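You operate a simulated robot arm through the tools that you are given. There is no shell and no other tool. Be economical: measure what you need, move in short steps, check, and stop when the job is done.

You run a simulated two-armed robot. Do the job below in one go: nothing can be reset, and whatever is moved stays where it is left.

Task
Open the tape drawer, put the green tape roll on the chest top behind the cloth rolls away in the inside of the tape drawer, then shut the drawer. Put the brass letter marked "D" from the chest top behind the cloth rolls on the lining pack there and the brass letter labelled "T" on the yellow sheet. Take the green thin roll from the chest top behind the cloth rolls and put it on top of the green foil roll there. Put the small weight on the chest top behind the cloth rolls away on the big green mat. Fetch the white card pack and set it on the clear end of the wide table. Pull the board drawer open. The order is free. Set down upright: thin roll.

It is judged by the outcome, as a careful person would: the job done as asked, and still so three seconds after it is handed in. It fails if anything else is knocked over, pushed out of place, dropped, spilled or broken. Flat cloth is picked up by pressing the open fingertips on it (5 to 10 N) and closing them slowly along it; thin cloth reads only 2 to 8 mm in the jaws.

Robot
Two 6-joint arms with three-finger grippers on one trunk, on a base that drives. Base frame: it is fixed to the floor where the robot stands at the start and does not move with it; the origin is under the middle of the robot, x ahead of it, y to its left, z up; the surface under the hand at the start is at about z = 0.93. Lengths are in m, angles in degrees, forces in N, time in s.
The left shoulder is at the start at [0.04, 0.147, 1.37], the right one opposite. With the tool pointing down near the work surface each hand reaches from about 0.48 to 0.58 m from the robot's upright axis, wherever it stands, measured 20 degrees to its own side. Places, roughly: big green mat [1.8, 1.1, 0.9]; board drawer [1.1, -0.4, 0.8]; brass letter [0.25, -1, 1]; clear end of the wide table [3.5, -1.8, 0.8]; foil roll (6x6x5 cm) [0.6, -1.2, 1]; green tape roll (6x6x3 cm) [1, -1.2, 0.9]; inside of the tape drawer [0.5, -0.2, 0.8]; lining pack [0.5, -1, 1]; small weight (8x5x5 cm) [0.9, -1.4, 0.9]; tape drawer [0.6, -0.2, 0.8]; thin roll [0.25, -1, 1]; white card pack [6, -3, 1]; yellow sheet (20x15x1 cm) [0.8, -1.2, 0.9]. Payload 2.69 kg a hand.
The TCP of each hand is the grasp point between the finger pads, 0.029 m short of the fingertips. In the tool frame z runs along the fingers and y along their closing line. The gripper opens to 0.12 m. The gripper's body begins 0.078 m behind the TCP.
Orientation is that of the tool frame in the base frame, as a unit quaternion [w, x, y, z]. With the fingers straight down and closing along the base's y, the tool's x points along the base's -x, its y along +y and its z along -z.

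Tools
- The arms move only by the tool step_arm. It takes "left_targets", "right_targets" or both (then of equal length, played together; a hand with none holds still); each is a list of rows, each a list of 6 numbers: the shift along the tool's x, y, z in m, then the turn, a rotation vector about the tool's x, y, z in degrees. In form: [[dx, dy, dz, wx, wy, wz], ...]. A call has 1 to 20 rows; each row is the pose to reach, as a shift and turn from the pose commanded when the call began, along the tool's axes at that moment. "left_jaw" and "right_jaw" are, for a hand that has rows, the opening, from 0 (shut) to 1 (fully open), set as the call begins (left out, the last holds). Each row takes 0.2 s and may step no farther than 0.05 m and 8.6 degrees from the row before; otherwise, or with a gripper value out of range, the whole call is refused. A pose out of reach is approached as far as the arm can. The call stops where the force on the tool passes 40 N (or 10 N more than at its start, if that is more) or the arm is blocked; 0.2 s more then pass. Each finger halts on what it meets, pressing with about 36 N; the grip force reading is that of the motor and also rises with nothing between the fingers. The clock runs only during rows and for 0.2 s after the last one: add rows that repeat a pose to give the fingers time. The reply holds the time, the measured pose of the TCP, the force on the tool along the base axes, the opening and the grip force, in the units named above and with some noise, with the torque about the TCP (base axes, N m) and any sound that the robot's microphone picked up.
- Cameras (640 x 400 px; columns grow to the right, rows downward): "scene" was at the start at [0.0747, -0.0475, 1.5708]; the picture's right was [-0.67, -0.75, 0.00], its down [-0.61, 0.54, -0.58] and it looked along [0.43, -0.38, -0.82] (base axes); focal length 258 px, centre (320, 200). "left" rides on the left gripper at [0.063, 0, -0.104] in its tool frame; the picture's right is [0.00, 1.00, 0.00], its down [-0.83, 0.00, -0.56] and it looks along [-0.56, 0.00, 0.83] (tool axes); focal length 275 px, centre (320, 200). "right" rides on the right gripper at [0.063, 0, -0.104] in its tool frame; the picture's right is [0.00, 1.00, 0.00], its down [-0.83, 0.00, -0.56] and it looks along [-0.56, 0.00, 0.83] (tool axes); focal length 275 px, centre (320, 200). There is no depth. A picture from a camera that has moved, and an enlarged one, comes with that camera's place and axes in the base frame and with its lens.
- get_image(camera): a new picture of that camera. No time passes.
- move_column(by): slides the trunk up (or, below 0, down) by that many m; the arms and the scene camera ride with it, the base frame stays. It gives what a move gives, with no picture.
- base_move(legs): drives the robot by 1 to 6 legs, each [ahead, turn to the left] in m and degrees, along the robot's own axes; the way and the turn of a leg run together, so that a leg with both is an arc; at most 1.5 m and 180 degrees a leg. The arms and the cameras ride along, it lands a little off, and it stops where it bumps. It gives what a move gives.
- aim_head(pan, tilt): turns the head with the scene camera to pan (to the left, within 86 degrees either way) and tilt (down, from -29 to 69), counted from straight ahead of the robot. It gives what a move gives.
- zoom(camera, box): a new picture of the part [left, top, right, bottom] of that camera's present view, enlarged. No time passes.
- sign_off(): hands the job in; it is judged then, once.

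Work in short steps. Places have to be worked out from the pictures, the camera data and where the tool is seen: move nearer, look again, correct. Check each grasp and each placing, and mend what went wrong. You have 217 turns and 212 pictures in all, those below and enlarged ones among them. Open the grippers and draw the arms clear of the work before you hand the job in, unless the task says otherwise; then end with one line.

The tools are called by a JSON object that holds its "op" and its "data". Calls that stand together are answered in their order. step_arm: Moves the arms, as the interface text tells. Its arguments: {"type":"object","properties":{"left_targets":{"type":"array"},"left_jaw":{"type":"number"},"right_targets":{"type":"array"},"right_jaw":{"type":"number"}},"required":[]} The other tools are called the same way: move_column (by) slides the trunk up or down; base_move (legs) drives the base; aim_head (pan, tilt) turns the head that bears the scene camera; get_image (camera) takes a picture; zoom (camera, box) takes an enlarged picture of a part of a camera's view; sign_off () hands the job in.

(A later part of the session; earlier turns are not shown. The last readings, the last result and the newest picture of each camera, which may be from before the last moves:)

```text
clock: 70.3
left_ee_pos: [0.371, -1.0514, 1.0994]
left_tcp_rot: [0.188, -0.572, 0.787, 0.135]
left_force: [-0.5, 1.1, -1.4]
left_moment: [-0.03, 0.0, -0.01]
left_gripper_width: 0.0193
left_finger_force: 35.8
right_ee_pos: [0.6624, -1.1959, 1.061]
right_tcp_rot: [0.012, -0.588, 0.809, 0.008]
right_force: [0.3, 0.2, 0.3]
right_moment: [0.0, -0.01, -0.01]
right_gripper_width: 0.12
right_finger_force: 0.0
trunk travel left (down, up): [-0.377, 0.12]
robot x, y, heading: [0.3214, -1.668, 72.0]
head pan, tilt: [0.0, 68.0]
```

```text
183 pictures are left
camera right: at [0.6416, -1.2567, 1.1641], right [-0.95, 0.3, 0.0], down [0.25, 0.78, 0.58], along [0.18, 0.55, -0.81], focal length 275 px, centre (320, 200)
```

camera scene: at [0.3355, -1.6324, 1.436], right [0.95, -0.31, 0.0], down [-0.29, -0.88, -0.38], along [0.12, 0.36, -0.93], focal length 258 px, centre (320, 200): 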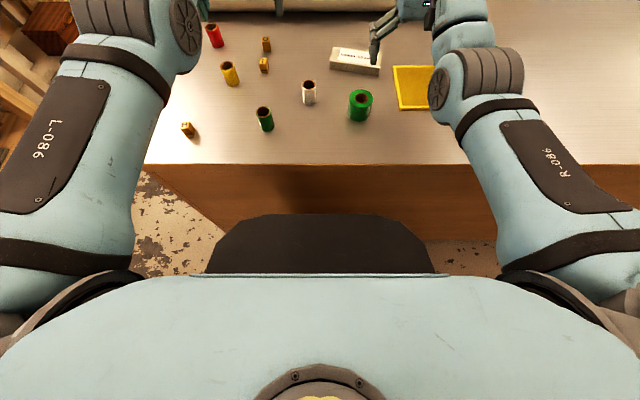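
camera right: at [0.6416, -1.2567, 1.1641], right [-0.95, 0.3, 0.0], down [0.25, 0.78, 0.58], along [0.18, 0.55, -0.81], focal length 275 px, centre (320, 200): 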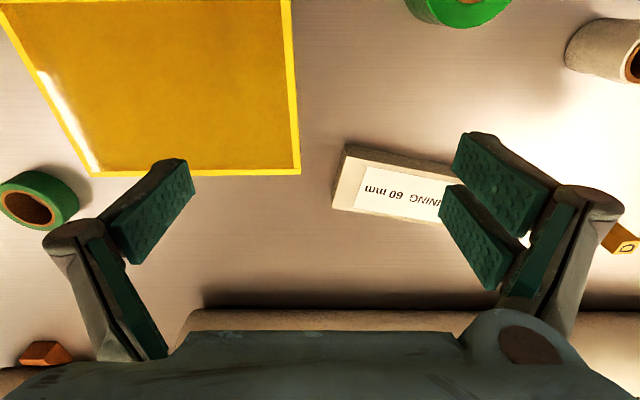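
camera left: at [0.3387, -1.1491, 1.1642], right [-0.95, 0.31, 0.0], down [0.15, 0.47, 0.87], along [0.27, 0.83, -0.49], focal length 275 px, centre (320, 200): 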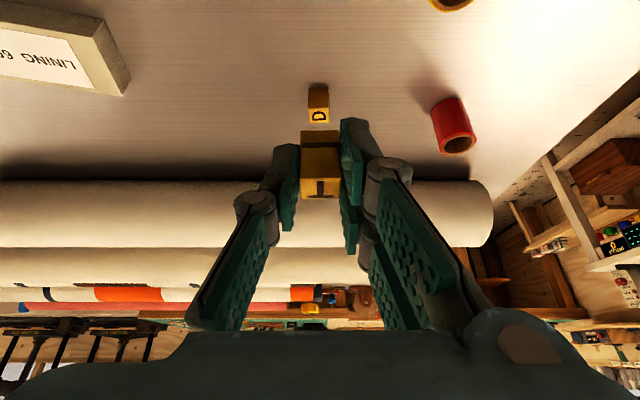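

T is held. D needs the same hand and T's sheet needs a farther stance, so I'll put T back exactly where it was for now and do D first, since the lining pack is reachable from here.

{"op": "step_arm", "data": {"left_targets": [[0.02, 0, 0.04, 0, 0, 0], [0.04, 0, 0.08, 0, 0, 0], [0.059, 0, 0.118, 0, 0, 0], [0.06, 0, 0.12, 0, 0, 0]]}}

{"op": "step_arm", "data": {"left_targets": [[0, 0, 0, 0, 0, 0], [0, 0, 0, 0, 0, 0]], "left_jaw": 0.5}}

{"op": "step_arm", "data": {"left_targets": [[-0.02, 0, -0.04, 0, 0, 0], [-0.05, 0, -0.07, 0, -7, 0], [-0.1, 0, -0.07, 0, -14, 0]]}}

{"op": "get_image", "data": {"camera": "left"}}

```text
clock: 71.3
left_ee_pos: [0.3715, -1.0503, 0.9655]
left_tcp_rot: [0.189, -0.571, 0.787, 0.135]
left_force: [0.3, -0.1, 0.1]
left_moment: [0.01, -0.02, 0.0]
left_gripper_width: 0.0195
left_finger_force: 35.9
right_ee_pos: [0.6631, -1.1951, 1.0618]
right_tcp_rot: [0.012, -0.588, 0.809, 0.009]
right_force: [1.0, -0.5, 0.0]
right_moment: [-0.01, -0.03, 0.02]
right_gripper_width: 0.1199
right_finger_force: 0.2
trunk travel left (down, up): [-0.377, 0.12]
robot x, y, heading: [0.3251, -1.6681, 72.0]
head pan, tilt: [0.0, 68.0]
```

```text
clock: 71.9
left_ee_pos: [0.3729, -1.0508, 0.967]
left_tcp_rot: [0.188, -0.572, 0.787, 0.136]
left_force: [0.9, 0.6, 0.2]
left_moment: [0.0, -0.01, 0.0]
left_gripper_width: 0.0601
left_finger_force: 0.0
right_ee_pos: [0.6628, -1.1947, 1.0615]
right_tcp_rot: [0.012, -0.588, 0.809, 0.008]
right_force: [0.6, 0.2, 0.3]
right_moment: [0.02, -0.03, 0.02]
right_gripper_width: 0.1199
right_finger_force: 0.1
trunk travel left (down, up): [-0.377, 0.12]
robot x, y, heading: [0.3252, -1.6679, 71.9]
head pan, tilt: [0.0, 68.0]
```

```text
clock: 72.7
left_ee_pos: [0.3884, -0.9933, 1.0736]
left_tcp_rot: [0.283, -0.551, 0.758, 0.204]
left_force: [1.2, 0.3, 0.0]
left_moment: [0.02, 0.03, 0.04]
left_gripper_width: 0.0598
left_finger_force: 0.1
right_ee_pos: [0.6629, -1.1952, 1.0603]
right_tcp_rot: [0.011, -0.588, 0.809, 0.008]
right_force: [0.6, -0.1, -0.7]
right_moment: [-0.05, -0.01, 0.0]
right_gripper_width: 0.1197
right_finger_force: 0.1
trunk travel left (down, up): [-0.377, 0.12]
robot x, y, heading: [0.3241, -1.6687, 71.7]
head pan, tilt: [0.0, 68.0]
```

```text
182 pictures are left
camera left: at [0.3541, -1.1037, 1.1104], right [-0.95, 0.31, 0.0], down [0.08, 0.25, 0.96], along [0.3, 0.92, -0.26], focal length 275 px, centre (320, 200)
```

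left: 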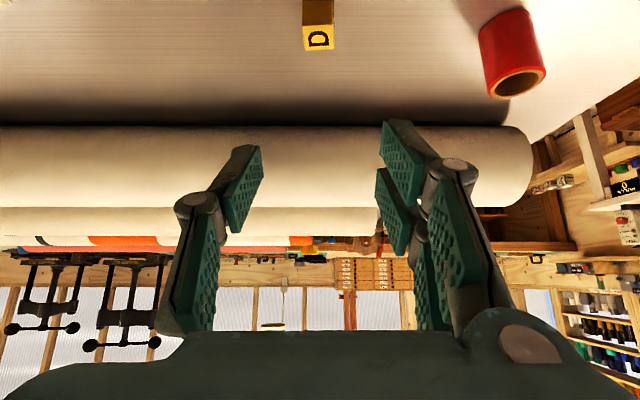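

D is centred laterally and ~3 cm farther than the TCP, at the same height as T. I'll descend at this 41° tilt.

{"op": "step_arm", "data": {"left_targets": [[0.02, 0, 0.032, 0, 0, 0], [0.04, 0, 0.064, 0, 0, 0], [0.0597, 0, 0.0947, 0, 0, 0], [0.0597, 0, 0.0947, 0, 0, 0]]}}

{"op": "get_image", "data": {"camera": "left"}}

```text
clock: 73.7
left_ee_pos: [0.397, -0.9813, 0.9652]
left_tcp_rot: [0.285, -0.55, 0.758, 0.205]
left_force: [0.5, 1.6, 8.6]
left_moment: [0.2, 0.27, -0.06]
left_gripper_width: 0.0608
left_finger_force: 0.5
right_ee_pos: [0.6622, -1.1964, 1.0624]
right_tcp_rot: [0.013, -0.587, 0.809, 0.009]
right_force: [0.1, 0.4, -0.4]
right_moment: [-0.02, 0.01, 0.02]
right_gripper_width: 0.12
right_finger_force: 0.0
trunk travel left (down, up): [-0.377, 0.12]
robot x, y, heading: [0.3239, -1.6738, 71.8]
head pan, tilt: [0.0, 68.0]
```

```text
181 pictures are left
camera left: at [0.36, -1.09, 1.0018], right [-0.95, 0.31, 0.0], down [0.08, 0.25, 0.97], along [0.3, 0.92, -0.26], focal length 275 px, centre (320, 200)
```

left: 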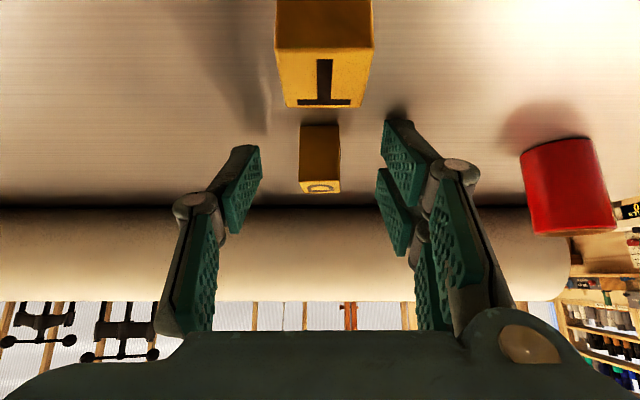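

Fingertips just touch the surface (8 N). I'll rise 3 mm and close on D.

{"op": "step_arm", "data": {"left_targets": [[-0.002, 0, -0.0025, 0, 0, 0]]}}

{"op": "step_arm", "data": {"left_targets": [[0, 0, 0, 0, 0, 0], [0, 0, 0, 0, 0, 0], [0, 0, 0, 0, 0, 0]], "left_jaw": 0}}

{"op": "step_arm", "data": {"left_targets": [[-0.028, 0, -0.03, 0, 0, 0], [-0.055, 0, -0.06, 0, 0, 0], [-0.085, 0, -0.1, 0, 0, 0]]}}

{"op": "get_image", "data": {"camera": "left"}}

```text
clock: 74.1
left_ee_pos: [0.3953, -0.981, 0.9651]
left_tcp_rot: [0.283, -0.551, 0.759, 0.203]
left_force: [0.5, 0.5, 1.5]
left_moment: [0.03, 0.06, -0.04]
left_gripper_width: 0.0599
left_finger_force: 0.1
right_ee_pos: [0.6622, -1.196, 1.0622]
right_tcp_rot: [0.013, -0.587, 0.809, 0.008]
right_force: [-0.4, 0.8, 0.4]
right_moment: [0.02, -0.01, -0.01]
right_gripper_width: 0.12
right_finger_force: 0.0
trunk travel left (down, up): [-0.377, 0.12]
robot x, y, heading: [0.3239, -1.6677, 71.8]
head pan, tilt: [0.0, 68.0]
```

```text
clock: 74.9
left_ee_pos: [0.3956, -0.9806, 0.9663]
left_tcp_rot: [0.283, -0.551, 0.758, 0.203]
left_force: [-0.2, 0.1, -0.6]
left_moment: [0.01, 0.0, 0.0]
left_gripper_width: 0.0191
left_finger_force: 36.3
right_ee_pos: [0.6628, -1.1959, 1.0625]
right_tcp_rot: [0.013, -0.588, 0.809, 0.008]
right_force: [-0.8, 0.4, 1.3]
right_moment: [-0.01, 0.0, 0.0]
right_gripper_width: 0.1201
right_finger_force: 0.0
trunk travel left (down, up): [-0.377, 0.12]
robot x, y, heading: [0.3231, -1.6704, 71.8]
head pan, tilt: [0.0, 68.0]
```

```text
clock: 75.7
left_ee_pos: [0.3954, -0.9817, 1.0976]
left_tcp_rot: [0.283, -0.551, 0.758, 0.203]
left_force: [0.1, 0.0, -1.1]
left_moment: [-0.03, 0.02, -0.01]
left_gripper_width: 0.0195
left_finger_force: 36.3
right_ee_pos: [0.6626, -1.1963, 1.0611]
right_tcp_rot: [0.013, -0.588, 0.809, 0.008]
right_force: [0.8, 0.1, 0.4]
right_moment: [0.04, 0.03, -0.01]
right_gripper_width: 0.1201
right_finger_force: 0.0
trunk travel left (down, up): [-0.377, 0.12]
robot x, y, heading: [0.3261, -1.6699, 71.8]
head pan, tilt: [0.0, 68.0]
```

```text
180 pictures are left
camera left: at [0.3594, -1.0921, 1.1358], right [-0.95, 0.31, 0.0], down [0.08, 0.25, 0.96], along [0.3, 0.92, -0.27], focal length 275 px, centre (320, 200)
```

left: 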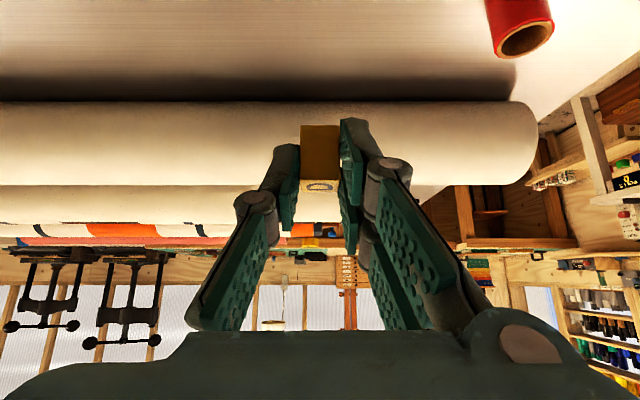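

D is held upright. The right hand must clear the space over the lining pack first, then I'll take D over there.

{"op": "step_arm", "data": {"right_targets": [[0.02, -0.04, -0.02, 0, 0, 0], [0.04, -0.08, -0.04, 0, 0, 0], [0.06, -0.12, -0.05, 0, 0, 0], [0.08, -0.16, -0.05, 0, 0, 0], [0.09, -0.2, -0.05, 0, 0, 0]]}}

{"op": "step_arm", "data": {"left_targets": [[0.01, -0.045, -0.009, 0, 0, 0], [0.02, -0.09, -0.018, 0, 0, 0], [0.03, -0.135, -0.026, 0, 0, 0], [0.04, -0.18, -0.035, 0, 0, 0], [0.05, -0.225, -0.043, 0, 0, 0], [0.05, -0.237, -0.043, 0, 0, 0]]}}

{"op": "get_image", "data": {"camera": "left"}}

{"op": "get_image", "data": {"camera": "scene"}}

```text
clock: 76.9
left_ee_pos: [0.3966, -0.9827, 1.0982]
left_tcp_rot: [0.283, -0.55, 0.758, 0.205]
left_force: [0.1, 0.3, -0.1]
left_moment: [0.0, 0.03, 0.03]
left_gripper_width: 0.0192
left_finger_force: 36.0
right_ee_pos: [0.8598, -1.2796, 1.1126]
right_tcp_rot: [0.011, -0.589, 0.808, 0.007]
right_force: [0.2, 0.1, -0.3]
right_moment: [0.01, 0.0, -0.01]
right_gripper_width: 0.1198
right_finger_force: 0.0
right hand out of reach, approached as far as the arm can: row 1, 2, 3, 4, 5
trunk travel left (down, up): [-0.377, 0.12]
robot x, y, heading: [0.3227, -1.6728, 72.1]
head pan, tilt: [0.0, 68.0]
```

```text
clock: 78.3
left_ee_pos: [0.5346, -1.0286, 1.1049]
left_tcp_rot: [0.284, -0.55, 0.759, 0.203]
left_force: [-0.9, 0.8, -1.2]
left_moment: [-0.02, 0.01, -0.03]
left_gripper_width: 0.0193
left_finger_force: 36.3
left hand out of reach, approached as far as the arm can: row 3, 4, 5, 6
right_ee_pos: [0.8558, -1.2791, 1.1138]
right_tcp_rot: [0.01, -0.588, 0.809, 0.007]
right_force: [-0.2, 0.3, 0.1]
right_moment: [-0.02, 0.01, 0.02]
right_gripper_width: 0.12
right_finger_force: 0.1
trunk travel left (down, up): [-0.377, 0.12]
robot x, y, heading: [0.3229, -1.6685, 72.0]
head pan, tilt: [0.0, 68.0]
```

```text
179 pictures are left
camera left: at [0.498, -1.1387, 1.142], right [-0.95, 0.31, 0.0], down [0.08, 0.25, 0.96], along [0.3, 0.92, -0.26], focal length 275 px, centre (320, 200)
```

left: 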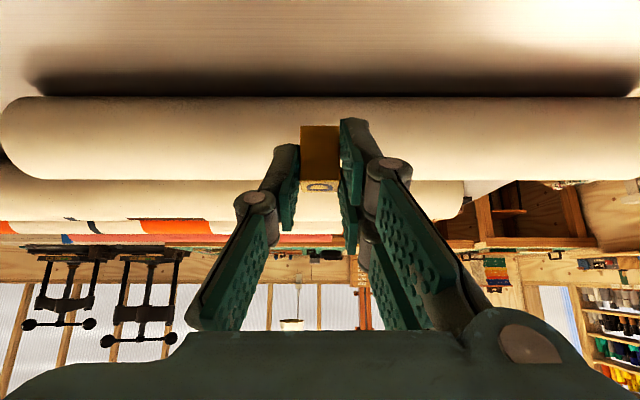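

```text
178 pictures are left
camera scene: at [0.3477, -1.5946, 1.4359], right [0.95, -0.31, 0.0], down [-0.29, -0.88, -0.37], along [0.12, 0.36, -0.93], focal length 258 px, centre (320, 200)
```

scene: 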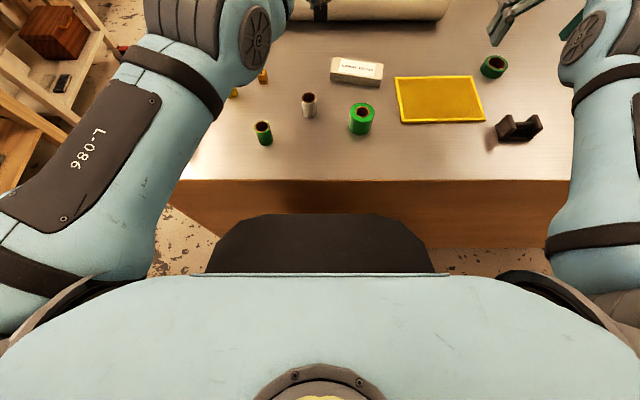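

That pose was limited by the lateral twist. I'll yaw the tool 20° to the right so it points along the arm and finish the move over the pack at (0.605,-1.105).

{"op": "step_arm", "data": {"left_targets": [[0.012, -0.005, -0.01, 4.4, 0, 5], [0.024, -0.02, -0.021, 8.7, 0, 10], [0.036, -0.05, -0.032, 13.1, 0, 15.1], [0.0483, -0.0856, -0.042, 13.1, 0, 15.1], [0.0483, -0.0856, -0.042, 13.1, 0, 15.1]]}}

{"op": "get_image", "data": {"camera": "left"}}

{"op": "zoom", "data": {"camera": "scene", "box": [240, 20, 440, 145]}}

```text
clock: 79.5
left_ee_pos: [0.5776, -1.0544, 1.1061]
left_tcp_rot: [0.314, -0.412, 0.842, 0.151]
left_force: [0.2, -0.2, -1.9]
left_moment: [-0.01, 0.01, 0.03]
left_gripper_width: 0.0195
left_finger_force: 35.8
left hand out of reach, approached as far as the arm can: row 1, 2, 3, 4, 5
right_ee_pos: [0.8568, -1.2782, 1.113]
right_tcp_rot: [0.01, -0.588, 0.809, 0.006]
right_force: [-0.3, -0.2, 0.0]
right_moment: [0.0, 0.0, -0.03]
right_gripper_width: 0.1201
right_finger_force: 0.1
trunk travel left (down, up): [-0.377, 0.12]
robot x, y, heading: [0.3235, -1.6649, 71.7]
head pan, tilt: [0.0, 68.0]
```

```text
177 pictures are left
camera left: at [0.5066, -1.1438, 1.1437], right [-0.78, 0.62, 0.0], down [0.16, 0.21, 0.96], along [0.6, 0.76, -0.26], focal length 275 px, centre (320, 200)
```

left: 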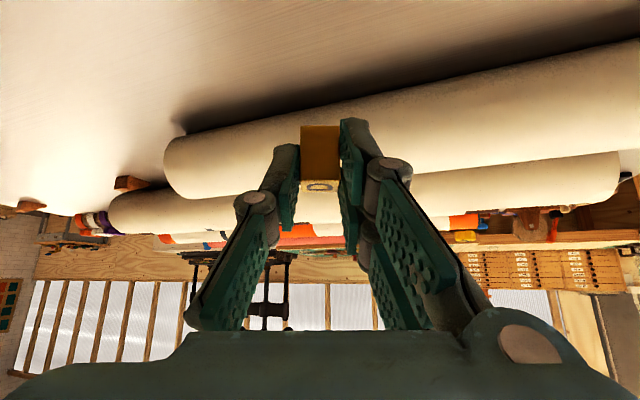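

```text
3.20 times, centred on (340, 82) of scene
camera zoom: at [0.3482, -1.5943, 1.4359], right [0.95, -0.31, 0.0], down [-0.29, -0.88, -0.37], along [0.12, 0.36, -0.93], focal length 825 px, centre (256, 576)
```

zoom: 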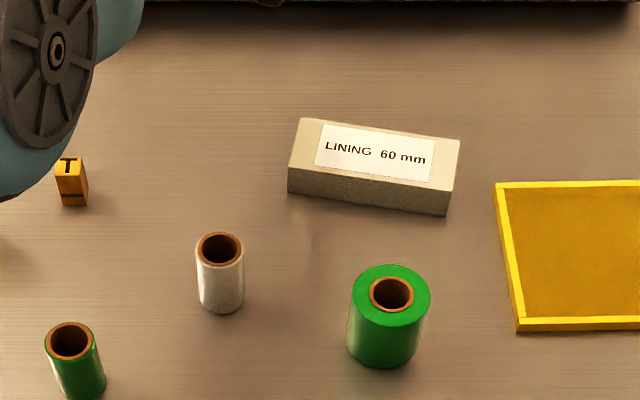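

Closer but still short by (0.018,-0.062). I'll try the rest from here.

{"op": "step_arm", "data": {"left_targets": [[0.014, -0.026, -0.012, 0, 0, 0], [0.028, -0.052, -0.024, 0, 0, 0], [0.028, -0.052, -0.024, 0, 0, 0]]}}

```text
clock: 80.3
left_ee_pos: [0.5781, -1.0539, 1.1059]
left_tcp_rot: [0.315, -0.41, 0.842, 0.151]
left_force: [0.4, 0.8, -1.5]
left_moment: [0.01, 0.01, 0.0]
left_gripper_width: 0.0193
left_finger_force: 35.8
left hand out of reach, approached as far as the arm can: row 1, 2, 3
right_ee_pos: [0.8571, -1.2781, 1.1134]
right_tcp_rot: [0.01, -0.588, 0.809, 0.007]
right_force: [-0.4, 0.0, 0.0]
right_moment: [0.01, -0.02, -0.02]
right_gripper_width: 0.1201
right_finger_force: 0.0
trunk travel left (down, up): [-0.377, 0.12]
robot x, y, heading: [0.3236, -1.6672, 72.2]
head pan, tilt: [0.0, 68.0]
```

The limit looks like the arm's minimum radius, so I'll try going lower at the same time.

{"op": "step_arm", "data": {"left_targets": [[0.02, 0, 0.03, 0, 0, 0], [0.035, -0.015, 0.035, 0, 0, 0], [0.045, -0.035, 0.025, 0, 0, 0], [0.0575, -0.052, 0.0097, 0, 0, 0], [0.0575, -0.052, 0.0097, 0, 0, 0]]}}

```text
clock: 81.5
left_ee_pos: [0.579, -1.0536, 1.056]
left_tcp_rot: [0.315, -0.411, 0.842, 0.152]
left_force: [-0.1, 0.7, -1.5]
left_moment: [-0.02, 0.01, 0.02]
left_gripper_width: 0.0192
left_finger_force: 35.8
left hand out of reach, approached as far as the arm can: row 1, 2, 3, 4, 5
right_ee_pos: [0.8565, -1.2786, 1.113]
right_tcp_rot: [0.011, -0.588, 0.809, 0.006]
right_force: [-0.6, -0.6, -0.1]
right_moment: [-0.01, 0.0, -0.01]
right_gripper_width: 0.1198
right_finger_force: 0.1
trunk travel left (down, up): [-0.377, 0.12]
robot x, y, heading: [0.3249, -1.6696, 71.8]
head pan, tilt: [0.0, 68.0]
```

The inward shoulder-yaw limit is what stops me. Yawing the tool a further 24° right moves the wrist outward and should let the TCP reach.

{"op": "step_arm", "data": {"left_targets": [[0.0, 0, 0, 5.2, 0, 6], [0.007, -0.012, -0.006, 10.5, 0, 12], [0.014, -0.024, -0.012, 15.7, 0, 18.1], [0.021, -0.036, -0.018, 15.7, 0, 18.1], [0.0278, -0.047, -0.0241, 15.7, 0, 18.1], [0.0278, -0.047, -0.0241, 15.7, 0, 18.1]]}}

{"op": "get_image", "data": {"camera": "scene"}}

{"op": "get_image", "data": {"camera": "left"}}

```text
clock: 82.9
left_ee_pos: [0.6068, -1.0908, 1.0549]
left_tcp_rot: [0.34, -0.227, 0.909, 0.083]
left_force: [0.4, -1.2, -1.5]
left_moment: [-0.02, 0.0, 0.02]
left_gripper_width: 0.0194
left_finger_force: 35.8
left hand out of reach, approached as far as the arm can: row 2, 3, 4, 5, 6
right_ee_pos: [0.8574, -1.2775, 1.1135]
right_tcp_rot: [0.011, -0.588, 0.809, 0.008]
right_force: [-0.8, 0.7, 0.4]
right_moment: [0.0, -0.01, -0.03]
right_gripper_width: 0.1199
right_finger_force: 0.1
trunk travel left (down, up): [-0.377, 0.12]
robot x, y, heading: [0.3262, -1.6644, 72.0]
head pan, tilt: [0.0, 68.0]
```

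```text
175 pictures are left
camera scene: at [0.348, -1.5941, 1.4359], right [0.95, -0.31, 0.0], down [-0.29, -0.88, -0.37], along [0.12, 0.36, -0.93], focal length 258 px, centre (320, 200)
```

scene: 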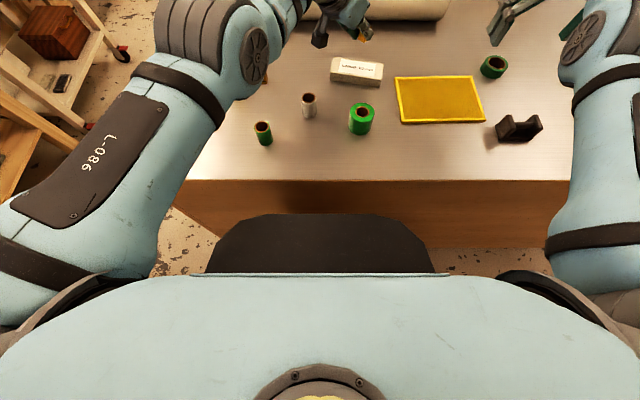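

```text
174 pictures are left
camera left: at [0.5042, -1.1444, 1.0928], right [-0.47, 0.89, 0.0], down [0.23, 0.12, 0.96], along [0.85, 0.45, -0.26], focal length 275 px, centre (320, 200)
```

left: 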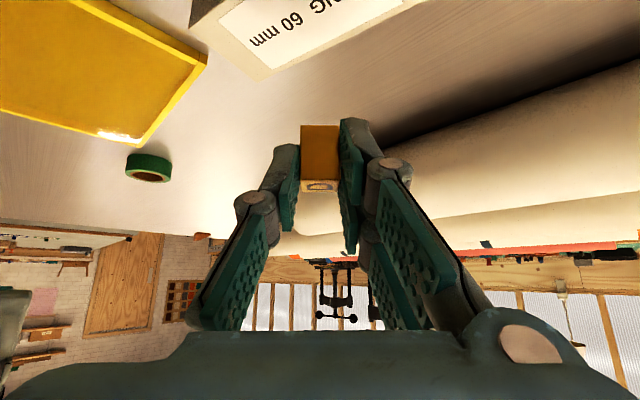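

D is now over the pack, within about 1.4 cm of its centre by my figures. I'll lower to just above contact and check.

{"op": "step_arm", "data": {"left_targets": [[0.015, -0.003, 0.014, 0, 0, 0], [0.03, -0.006, 0.028, 0, 0, 0], [0.043, -0.006, 0.0375, 0, 0, 0]]}}

{"op": "get_image", "data": {"camera": "left"}}

{"op": "zoom", "data": {"camera": "scene", "box": [280, 0, 480, 125]}}

```text
clock: 83.7
left_ee_pos: [0.6055, -1.0982, 0.9984]
left_tcp_rot: [0.339, -0.226, 0.909, 0.083]
left_force: [1.0, 0.0, -1.0]
left_moment: [-0.02, 0.02, 0.0]
left_gripper_width: 0.0197
left_finger_force: 36.0
left hand out of reach, approached as far as the arm can: row 3
right_ee_pos: [0.8572, -1.279, 1.1139]
right_tcp_rot: [0.01, -0.588, 0.809, 0.007]
right_force: [-0.5, -0.3, -0.1]
right_moment: [0.0, -0.01, -0.01]
right_gripper_width: 0.1199
right_finger_force: 0.1
trunk travel left (down, up): [-0.377, 0.12]
robot x, y, heading: [0.3198, -1.6693, 72.1]
head pan, tilt: [0.0, 68.0]
```

```text
173 pictures are left
camera left: at [0.5028, -1.1513, 1.0355], right [-0.47, 0.89, 0.0], down [0.23, 0.12, 0.96], along [0.85, 0.45, -0.26], focal length 275 px, centre (320, 200)
```

left: 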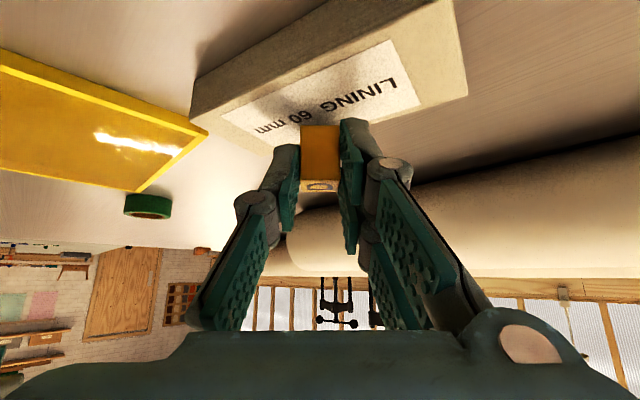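

```text
3.20 times, centred on (380, 62) of scene
camera zoom: at [0.3481, -1.5941, 1.4359], right [0.95, -0.31, 0.0], down [-0.29, -0.88, -0.37], along [0.12, 0.36, -0.93], focal length 825 px, centre (128, 640)
```

zoom: 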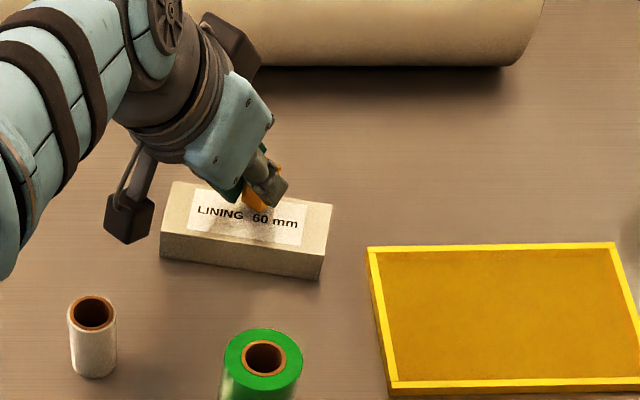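

D is right over the label area. Lowering the last few millimetres and watching force.

{"op": "step_arm", "data": {"left_targets": [[0.002, 0, 0.0023, 0, 0, 0], [0.004, 0, 0.0045, 0, 0, 0]]}}

```text
clock: 84.3
left_ee_pos: [0.6056, -1.098, 0.9915]
left_tcp_rot: [0.341, -0.227, 0.909, 0.083]
left_force: [0.2, 0.1, -1.4]
left_moment: [0.02, 0.01, -0.02]
left_gripper_width: 0.0196
left_finger_force: 36.1
right_ee_pos: [0.8566, -1.2775, 1.1135]
right_tcp_rot: [0.011, -0.587, 0.81, 0.006]
right_force: [0.6, -0.8, 0.4]
right_moment: [-0.02, -0.04, 0.01]
right_gripper_width: 0.1202
right_finger_force: 0.1
trunk travel left (down, up): [-0.377, 0.12]
robot x, y, heading: [0.3265, -1.667, 71.8]
head pan, tilt: [0.0, 68.0]
```

No contact yet; a few millimetres more in small rows.

{"op": "step_arm", "data": {"left_targets": [[0.0013, 0, 0.0015, 0, 0, 0], [0.0026, 0, 0.003, 0, 0, 0]]}}

{"op": "get_image", "data": {"camera": "left"}}

```text
clock: 84.9
left_ee_pos: [0.6053, -1.0969, 0.992]
left_tcp_rot: [0.343, -0.227, 0.907, 0.086]
left_force: [1.8, 1.0, 10.3]
left_moment: [0.09, -0.18, 0.0]
left_gripper_width: 0.0194
left_finger_force: 35.8
right_ee_pos: [0.8569, -1.2794, 1.1148]
right_tcp_rot: [0.011, -0.587, 0.809, 0.007]
right_force: [-0.5, 0.4, -0.2]
right_moment: [0.0, -0.01, 0.03]
right_gripper_width: 0.1201
right_finger_force: 0.0
trunk travel left (down, up): [-0.377, 0.12]
robot x, y, heading: [0.3271, -1.6703, 71.9]
head pan, tilt: [0.0, 68.0]
```

```text
171 pictures are left
camera left: at [0.5026, -1.152, 1.0286], right [-0.47, 0.88, 0.0], down [0.23, 0.12, 0.97], along [0.85, 0.45, -0.26], focal length 275 px, centre (320, 200)
```

left: 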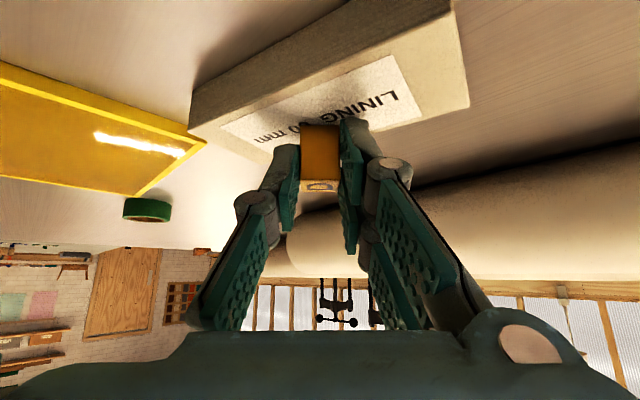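

Contact made (10 N). I'll check the footprint margin on the pack before releasing.

{"op": "zoom", "data": {"camera": "scene", "box": [320, 40, 400, 90]}}

{"op": "zoom", "data": {"camera": "left", "box": [240, 60, 440, 185]}}

```text
8.00 times, centred on (360, 65) of scene
camera zoom: at [0.3476, -1.5963, 1.4362], right [0.95, -0.31, 0.0], down [-0.29, -0.88, -0.38], along [0.12, 0.36, -0.93], focal length 2063 px, centre (0, 1280)
```

zoom: 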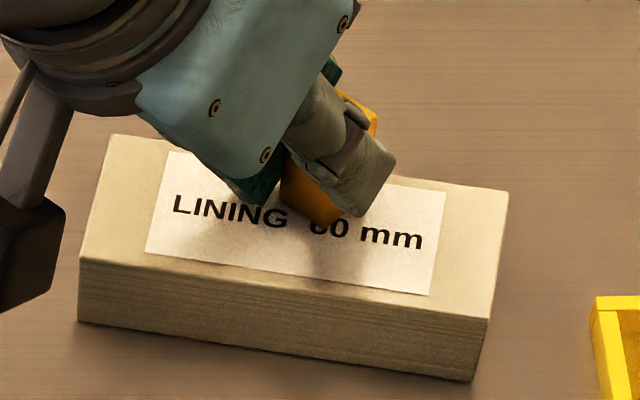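

```text
3.20 times, centred on (340, 122) of left
camera zoom: at [0.5026, -1.152, 1.0286], right [-0.47, 0.88, 0.0], down [0.23, 0.12, 0.97], along [0.85, 0.45, -0.26], focal length 881 px, centre (256, 448)
```

zoom: 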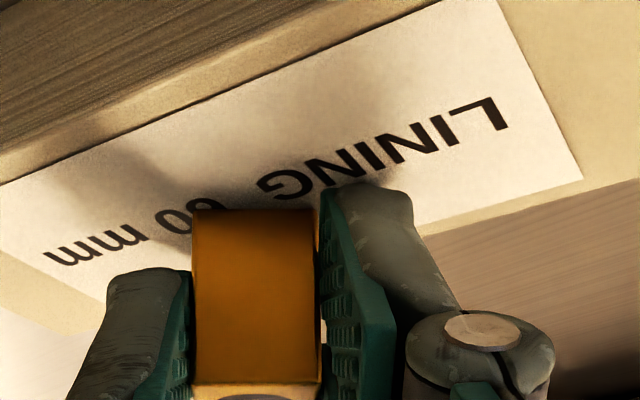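

D's near bottom edge is at mid-pack and its footprint lies within the far half, so it is stable. Releasing and lifting straight off.

{"op": "step_arm", "data": {"left_targets": [[0, 0, 0, 0, 0, 0], [0, 0, 0, 0, 0, 0]], "left_jaw": 0.45}}

{"op": "step_arm", "data": {"left_targets": [[-0.02, 0, -0.028, 0, 0, 0], [-0.04, 0, -0.056, 0, 0, 0], [-0.06, 0.02, -0.075, 0, 0, 0], [-0.06, 0.05, -0.075, 0, 0, 0], [-0.06, 0.09, -0.075, 0, 0, 0]]}}

{"op": "zoom", "data": {"camera": "scene", "box": [240, 20, 440, 145]}}

```text
clock: 85.5
left_ee_pos: [0.6038, -1.0978, 0.9883]
left_tcp_rot: [0.34, -0.227, 0.909, 0.084]
left_force: [1.2, 0.6, 3.3]
left_moment: [0.1, 0.02, 0.0]
left_gripper_width: 0.0561
left_finger_force: 0.0
right_ee_pos: [0.8565, -1.2781, 1.1152]
right_tcp_rot: [0.011, -0.588, 0.809, 0.007]
right_force: [-0.2, -0.7, -0.1]
right_moment: [0.02, -0.02, -0.02]
right_gripper_width: 0.1202
right_finger_force: 0.0
trunk travel left (down, up): [-0.377, 0.12]
robot x, y, heading: [0.3242, -1.6691, 72.1]
head pan, tilt: [0.0, 68.0]
```

```text
clock: 86.7
left_ee_pos: [0.5538, -1.0485, 1.084]
left_tcp_rot: [0.341, -0.227, 0.909, 0.083]
left_force: [0.0, -0.1, 0.0]
left_moment: [0.0, 0.0, 0.0]
left_gripper_width: 0.054
left_finger_force: 0.1
left hand out of reach, approached as far as the arm can: row 1, 2, 4, 5
right_ee_pos: [0.8578, -1.2775, 1.1146]
right_tcp_rot: [0.01, -0.589, 0.808, 0.007]
right_force: [0.4, -0.4, -0.9]
right_moment: [-0.03, 0.03, -0.02]
right_gripper_width: 0.1201
right_finger_force: 0.1
trunk travel left (down, up): [-0.377, 0.12]
robot x, y, heading: [0.3232, -1.6709, 72.1]
head pan, tilt: [0.0, 68.0]
```

```text
3.20 times, centred on (340, 82) of scene
camera zoom: at [0.3473, -1.5938, 1.4359], right [0.95, -0.31, 0.0], down [-0.29, -0.88, -0.37], along [0.12, 0.36, -0.93], focal length 825 px, centre (256, 576)
```

zoom: 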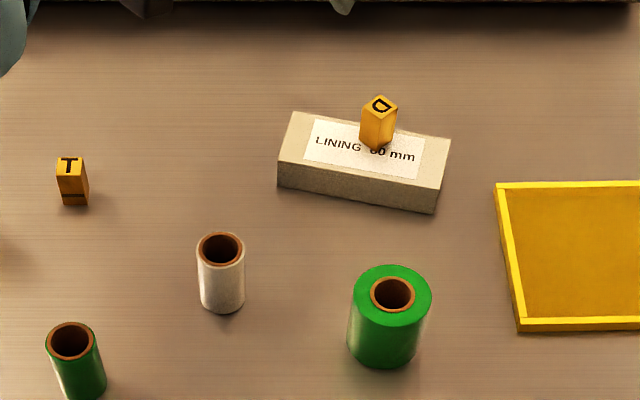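

D stands on the pack. For the thin roll, I'll raise the trunk 8 cm, back up 12 cm and turn 20° right so both the roll and the foil roll lie in the left arm's range.

{"op": "move_column", "data": {"by": 0.08}}

{"op": "base_move", "data": {"legs": [[-0.12, 0], [0, -20]]}}

{"op": "get_image", "data": {"camera": "scene"}}

```text
clock: 87.8
left_ee_pos: [0.5547, -1.0477, 1.1657]
left_tcp_rot: [0.341, -0.228, 0.908, 0.084]
left_force: [0.8, 0.5, 0.5]
left_moment: [-0.02, -0.01, -0.01]
left_gripper_width: 0.0542
left_finger_force: 0.1
right_ee_pos: [0.8577, -1.2785, 1.1957]
right_tcp_rot: [0.01, -0.588, 0.809, 0.007]
right_force: [0.3, -1.4, -0.4]
right_moment: [0.02, 0.01, 0.02]
right_gripper_width: 0.12
right_finger_force: 0.1
trunk travel left (down, up): [-0.457, 0.04]
robot x, y, heading: [0.3201, -1.6701, 71.6]
head pan, tilt: [0.0, 68.0]
```

```text
clock: 90.2
left_ee_pos: [0.7164, -1.2813, 1.1657]
left_tcp_rot: [0.35, -0.064, 0.934, 0.022]
left_force: [0.2, -0.2, 0.0]
left_moment: [-0.01, -0.03, -0.02]
left_gripper_width: 0.054
left_finger_force: 0.1
right_ee_pos: [0.9205, -1.6013, 1.1955]
right_tcp_rot: [0.011, -0.436, 0.9, 0.005]
right_force: [0.4, -0.3, -0.2]
right_moment: [0.01, -0.04, -0.01]
right_gripper_width: 0.12
right_finger_force: 0.0
trunk travel left (down, up): [-0.457, 0.04]
robot x, y, heading: [0.2871, -1.7846, 51.6]
head pan, tilt: [0.0, 68.0]
```

```text
167 pictures are left
camera scene: at [0.3332, -1.7211, 1.5171], right [0.78, -0.62, 0.0], down [-0.58, -0.73, -0.38], along [0.23, 0.29, -0.93], focal length 258 px, centre (320, 200)
```

scene: 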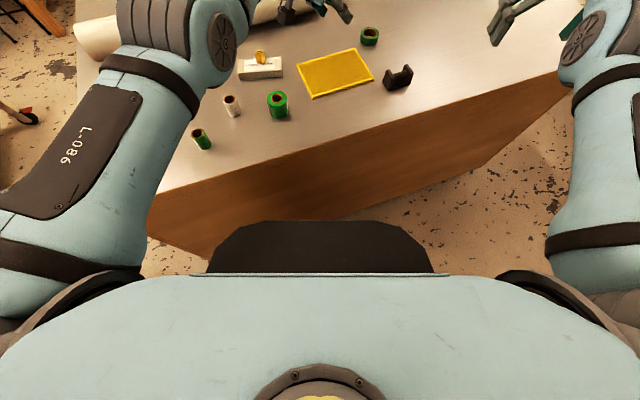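

I'll zoom in to locate the thin roll and foil roll precisely.

{"op": "zoom", "data": {"camera": "scene", "box": [170, 40, 330, 160]}}

```text
3.33 times, centred on (250, 100) of scene
camera zoom: at [0.3332, -1.7211, 1.5171], right [0.78, -0.62, 0.0], down [-0.58, -0.73, -0.38], along [0.23, 0.29, -0.93], focal length 860 px, centre (553, 533)
```

zoom: 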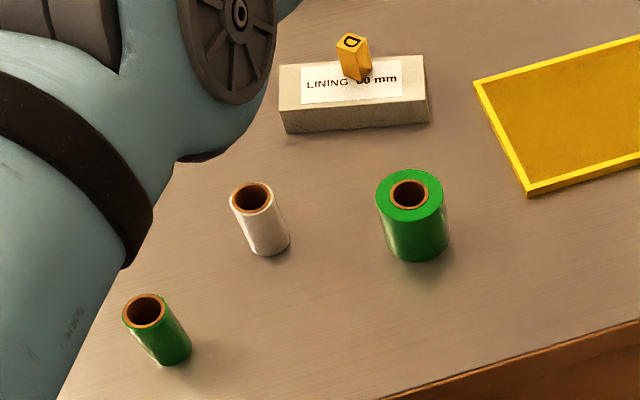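

Thin roll at (0.337,-1.226), top z≈0.983, Ø≈3.4 cm; foil roll at (0.554,-1.261), top ≈0.985. I'll bring the left hand over the thin roll, turning it to face ahead with a 13° tilt.

{"op": "step_arm", "data": {"left_targets": [[0.041, 0.0135, -0.023, -2.98, 3.25, -5.85], [0.082, 0.027, -0.046, -5.95, 6.5, -11.7], [0.123, 0.0405, -0.069, -8.93, 9.75, -17.55], [0.1635, 0.054, -0.0925, -11.9, 13, -23.4], [0.204, 0.0675, -0.116, -14.9, 16.25, -29.25], [0.245, 0.081, -0.139, -17.85, 19.5, -35.1], [0.286, 0.0945, -0.162, -20.8, 22.75, -40.95], [0.327, 0.108, -0.185, -23.8, 26, -46.8], [0.327, 0.108, -0.185, -23.8, 26, -46.8]], "left_jaw": 0.55}}

{"op": "get_image", "data": {"camera": "left"}}

```text
clock: 92.2
left_ee_pos: [0.4001, -1.0979, 1.0833]
left_tcp_rot: [0.097, -0.496, 0.862, 0.053]
left_force: [-0.3, -0.1, 0.2]
left_moment: [-0.01, -0.01, -0.04]
left_gripper_width: 0.0661
left_finger_force: 0.0
left hand out of reach, approached as far as the arm can: row 1, 2, 3, 4, 5, 6, 7, 8, 9
right_ee_pos: [0.9221, -1.6011, 1.1949]
right_tcp_rot: [0.012, -0.437, 0.9, 0.005]
right_force: [-0.4, -0.4, 0.5]
right_moment: [0.01, -0.02, -0.02]
right_gripper_width: 0.1199
right_finger_force: 0.1
trunk travel left (down, up): [-0.457, 0.04]
robot x, y, heading: [0.29, -1.7784, 51.8]
head pan, tilt: [0.0, 68.0]
```

```text
165 pictures are left
camera left: at [0.3567, -1.1695, 1.1696], right [-0.86, 0.51, 0.0], down [0.35, 0.59, 0.73], along [0.37, 0.62, -0.69], focal length 275 px, centre (320, 200)
```

left: 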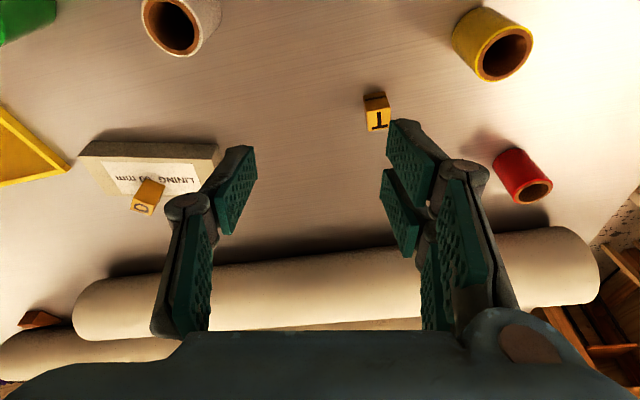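

The hand is at its inner radius limit, so I'll back the base 6 cm and then approach the roll tool-down.

{"op": "base_move", "data": {"legs": [[-0.06, 0]]}}

{"op": "zoom", "data": {"camera": "scene", "box": [150, 20, 310, 140]}}

```text
clock: 93.1
left_ee_pos: [0.3704, -1.1368, 1.0762]
left_tcp_rot: [0.092, -0.496, 0.862, 0.052]
left_force: [1.6, 1.0, -0.2]
left_moment: [-0.09, 0.06, 0.01]
left_gripper_width: 0.0659
left_finger_force: 0.1
right_ee_pos: [0.8928, -1.6382, 1.189]
right_tcp_rot: [0.007, -0.437, 0.9, 0.002]
right_force: [0.4, 1.5, -1.1]
right_moment: [-0.09, 0.06, -0.02]
right_gripper_width: 0.1202
right_finger_force: 0.1
trunk travel left (down, up): [-0.457, 0.04]
robot x, y, heading: [0.2509, -1.8289, 51.5]
head pan, tilt: [0.0, 68.0]
```

```text
3.33 times, centred on (230, 80) of scene
camera zoom: at [0.3072, -1.7558, 1.5162], right [0.78, -0.62, 0.0], down [-0.58, -0.73, -0.36], along [0.23, 0.29, -0.93], focal length 860 px, centre (620, 600)
```

zoom: 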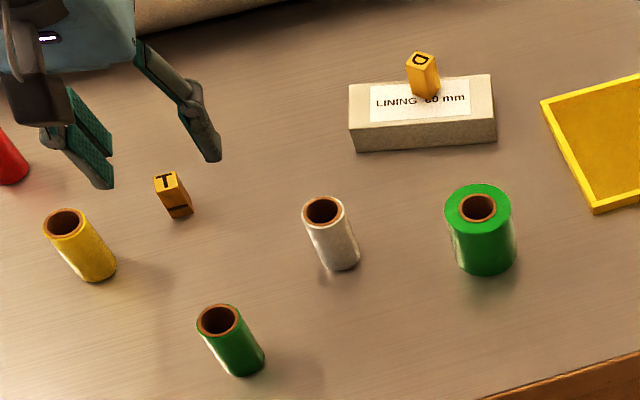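

Now moving back over the thin roll, hovering with fingertips above its top.

{"op": "step_arm", "data": {"left_targets": [[0.035, -0.006, -0.002, 0, 3, 0], [0.065, -0.011, -0.003, 0, 6, 0], [0.0953, -0.016, -0.004, 0, 8, 0], [0.0953, -0.016, -0.004, 0, 8, 0]]}}

{"op": "get_image", "data": {"camera": "left"}}

```text
clock: 94.1
left_ee_pos: [0.3569, -1.1781, 1.0585]
left_tcp_rot: [0.036, -0.498, 0.866, 0.018]
left_force: [-0.4, -0.3, -0.1]
left_moment: [0.0, 0.01, -0.02]
left_gripper_width: 0.066
left_finger_force: 0.0
left hand out of reach, approached as far as the arm can: row 1, 2, 3, 4
right_ee_pos: [0.8843, -1.6487, 1.1962]
right_tcp_rot: [0.012, -0.437, 0.9, 0.005]
right_force: [-0.6, -0.2, 0.0]
right_moment: [0.02, 0.0, 0.0]
right_gripper_width: 0.12
right_finger_force: 0.0
trunk travel left (down, up): [-0.457, 0.04]
robot x, y, heading: [0.2472, -1.8327, 51.5]
head pan, tilt: [0.0, 68.0]
```

```text
163 pictures are left
camera left: at [0.3204, -1.2398, 1.1575], right [-0.86, 0.51, 0.0], down [0.4, 0.68, 0.62], along [0.32, 0.53, -0.78], focal length 275 px, centre (320, 200)
```

left: 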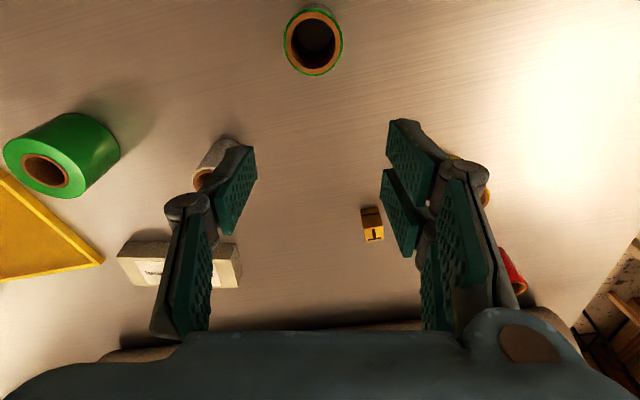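

The inner radius grows with hand height, so I'll raise the trunk fully and back up another 5 cm.

{"op": "move_column", "data": {"by": 0.04}}

{"op": "base_move", "data": {"legs": [[-0.05, 0]]}}

{"op": "get_image", "data": {"camera": "left"}}

```text
clock: 95.0
left_ee_pos: [0.3564, -1.1778, 1.0967]
left_tcp_rot: [0.037, -0.498, 0.866, 0.019]
left_force: [0.5, 0.0, -0.8]
left_moment: [0.02, -0.02, -0.01]
left_gripper_width: 0.066
left_finger_force: 0.1
right_ee_pos: [0.884, -1.6472, 1.235]
right_tcp_rot: [0.012, -0.437, 0.899, 0.005]
right_force: [0.1, 0.2, 0.9]
right_moment: [-0.02, 0.0, 0.01]
right_gripper_width: 0.1199
right_finger_force: 0.0
trunk travel left (down, up): [-0.497, 0.0]
robot x, y, heading: [0.2466, -1.8254, 51.7]
head pan, tilt: [0.0, 68.0]
```

```text
clock: 95.9
left_ee_pos: [0.3329, -1.2085, 1.0901]
left_tcp_rot: [0.031, -0.499, 0.866, 0.016]
left_force: [0.2, 0.3, -0.7]
left_moment: [-0.07, 0.09, 0.0]
left_gripper_width: 0.0662
left_finger_force: 0.0
right_ee_pos: [0.8612, -1.6776, 1.2279]
right_tcp_rot: [0.008, -0.438, 0.899, 0.002]
right_force: [0.2, 1.1, -0.8]
right_moment: [-0.1, 0.06, -0.04]
right_gripper_width: 0.1198
right_finger_force: 0.0
trunk travel left (down, up): [-0.497, 0.0]
robot x, y, heading: [0.2183, -1.8706, 51.9]
head pan, tilt: [0.0, 68.0]
```

```text
162 pictures are left
camera left: at [0.297, -1.2692, 1.1903], right [-0.86, 0.51, 0.0], down [0.4, 0.68, 0.61], along [0.31, 0.53, -0.79], focal length 275 px, centre (320, 200)
```

left: 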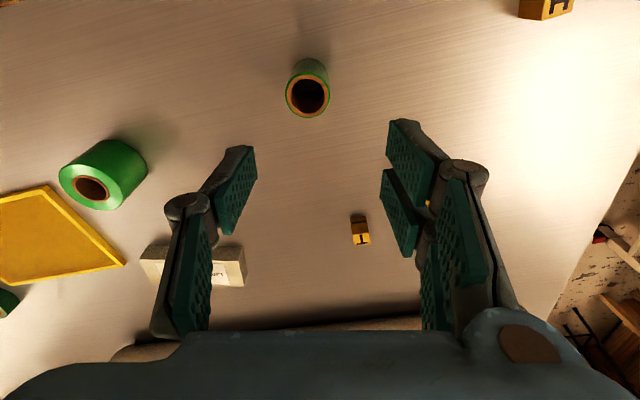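

The roll is almost right below. Shift 1 cm sideways and descend to grip its upper part.

{"op": "step_arm", "data": {"left_targets": [[0.001, -0.01, 0.03, 0, 0, 0], [0.002, -0.01, 0.06, 0, 0, 0]]}}

{"op": "get_image", "data": {"camera": "left"}}

```text
clock: 96.5
left_ee_pos: [0.3345, -1.2258, 1.0472]
left_tcp_rot: [0.036, -0.498, 0.866, 0.018]
left_force: [-0.1, -0.2, -0.9]
left_moment: [-0.01, 0.02, 0.0]
left_gripper_width: 0.0662
left_finger_force: 0.0
left hand out of reach, approached as far as the arm can: row 2
right_ee_pos: [0.8535, -1.6863, 1.2323]
right_tcp_rot: [0.011, -0.436, 0.9, 0.005]
right_force: [0.4, -0.4, -0.2]
right_moment: [-0.05, -0.01, -0.03]
right_gripper_width: 0.1199
right_finger_force: 0.0
trunk travel left (down, up): [-0.497, 0.0]
robot x, y, heading: [0.2181, -1.8675, 51.8]
head pan, tilt: [0.0, 68.0]
```

```text
161 pictures are left
camera left: at [0.298, -1.2874, 1.1461], right [-0.86, 0.51, 0.0], down [0.4, 0.68, 0.62], along [0.32, 0.53, -0.78], focal length 275 px, centre (320, 200)
```

left: 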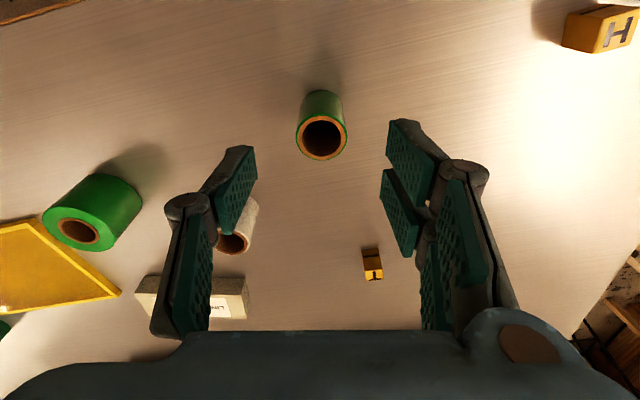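

Centred well. Descend to grip height and close.

{"op": "step_arm", "data": {"left_targets": [[-0.004, 0, 0.025, 0, 0, 0], [-0.006, 0, 0.05, 0, 0, 0], [-0.006, 0, 0.073, 0, 0, 0], [-0.006, 0, 0.073, 0, 0, 0]]}}

{"op": "step_arm", "data": {"left_targets": [[0, 0, 0, 0, 0, 0], [0, 0, 0, 0, 0, 0], [0, 0, 0, 0, 0, 0]], "left_jaw": 0}}

{"op": "get_image", "data": {"camera": "left"}}

```text
clock: 97.5
left_ee_pos: [0.3295, -1.2427, 0.9839]
left_tcp_rot: [0.036, -0.498, 0.866, 0.02]
left_force: [1.1, -0.6, 0.2]
left_moment: [0.04, 0.02, -0.01]
left_gripper_width: 0.066
left_finger_force: 0.1
left hand out of reach, approached as far as the arm can: row 1, 2, 3, 4
right_ee_pos: [0.8547, -1.6845, 1.2334]
right_tcp_rot: [0.011, -0.438, 0.899, 0.004]
right_force: [-0.5, -0.5, -0.6]
right_moment: [0.01, 0.0, -0.02]
right_gripper_width: 0.12
right_finger_force: 0.1
trunk travel left (down, up): [-0.497, 0.0]
robot x, y, heading: [0.2161, -1.8654, 51.6]
head pan, tilt: [0.0, 68.0]
```

```text
clock: 98.3
left_ee_pos: [0.3291, -1.2424, 0.9848]
left_tcp_rot: [0.036, -0.498, 0.866, 0.018]
left_force: [1.3, -0.1, 0.5]
left_moment: [0.03, 0.01, -0.02]
left_gripper_width: 0.0
left_finger_force: 27.7
right_ee_pos: [0.8527, -1.6861, 1.2342]
right_tcp_rot: [0.012, -0.437, 0.899, 0.005]
right_force: [0.0, -0.8, -0.7]
right_moment: [-0.02, 0.0, 0.01]
right_gripper_width: 0.1202
right_finger_force: 0.1
trunk travel left (down, up): [-0.497, 0.0]
robot x, y, heading: [0.2206, -1.8703, 51.6]
head pan, tilt: [0.0, 68.0]
```

```text
160 pictures are left
camera left: at [0.2931, -1.3036, 1.0835], right [-0.86, 0.51, 0.0], down [0.4, 0.68, 0.62], along [0.32, 0.53, -0.78], focal length 275 px, centre (320, 200)
```

left: 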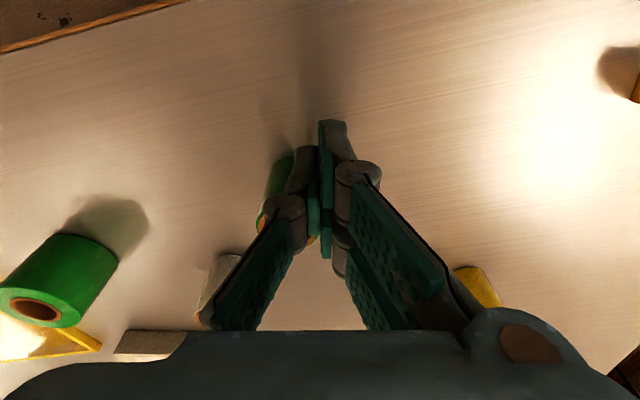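

The hand slid back at its outer limit and closed on nothing. I'll lift straight up, reopen, and nudge the base forward.

{"op": "step_arm", "data": {"left_targets": [[0, 0, -0.03, 0, 0, 0], [0, 0, -0.06, 0, 0, 0], [0, 0, -0.08, 0, 0, 0]]}}

{"op": "base_move", "data": {"legs": [[0.03, 0]]}}

{"op": "step_arm", "data": {"left_targets": [[0, 0, 0, 0, 0, 0], [0, 0, 0, 0, 0, 0]], "left_jaw": 0.6}}

{"op": "get_image", "data": {"camera": "left"}}

```text
clock: 99.1
left_ee_pos: [0.3367, -1.2276, 1.0609]
left_tcp_rot: [0.035, -0.497, 0.867, 0.018]
left_force: [0.1, -0.3, 0.1]
left_moment: [0.0, 0.02, -0.01]
left_gripper_width: 0.0
left_finger_force: 28.6
left hand out of reach, approached as far as the arm can: row 1, 2, 3
right_ee_pos: [0.8528, -1.6864, 1.2342]
right_tcp_rot: [0.012, -0.437, 0.899, 0.006]
right_force: [-0.5, -0.3, -0.3]
right_moment: [0.04, 0.0, -0.02]
right_gripper_width: 0.1201
right_finger_force: 0.0
trunk travel left (down, up): [-0.497, 0.0]
robot x, y, heading: [0.2216, -1.8685, 51.5]
head pan, tilt: [0.0, 68.0]
```

```text
clock: 99.9
left_ee_pos: [0.3527, -1.2093, 1.0629]
left_tcp_rot: [0.037, -0.498, 0.866, 0.019]
left_force: [-0.6, -1.0, 0.2]
left_moment: [0.07, -0.04, 0.01]
left_gripper_width: 0.0001
left_finger_force: 28.4
right_ee_pos: [0.8699, -1.668, 1.2367]
right_tcp_rot: [0.013, -0.436, 0.9, 0.006]
right_force: [-0.1, 0.1, 0.3]
right_moment: [0.05, -0.03, -0.02]
right_gripper_width: 0.1202
right_finger_force: 0.0
trunk travel left (down, up): [-0.497, 0.0]
robot x, y, heading: [0.2364, -1.8477, 51.8]
head pan, tilt: [0.0, 68.0]
```

```text
clock: 100.5
left_ee_pos: [0.3553, -1.2032, 1.0595]
left_tcp_rot: [0.035, -0.498, 0.866, 0.017]
left_force: [-0.8, -0.1, -0.5]
left_moment: [0.0, -0.02, 0.01]
left_gripper_width: 0.0722
left_finger_force: 0.0
right_ee_pos: [0.8726, -1.6594, 1.2323]
right_tcp_rot: [0.012, -0.436, 0.9, 0.005]
right_force: [-0.6, -0.1, 0.5]
right_moment: [0.0, 0.03, 0.02]
right_gripper_width: 0.1202
right_finger_force: 0.1
trunk travel left (down, up): [-0.497, 0.0]
robot x, y, heading: [0.2333, -1.8439, 51.7]
head pan, tilt: [0.0, 68.0]
```

```text
159 pictures are left
camera left: at [0.3201, -1.2636, 1.1588], right [-0.86, 0.51, 0.0], down [0.4, 0.68, 0.62], along [0.32, 0.53, -0.79], focal length 275 px, centre (320, 200)
```

left: 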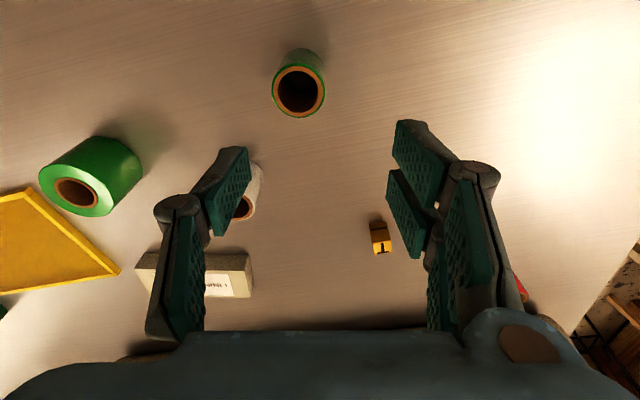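

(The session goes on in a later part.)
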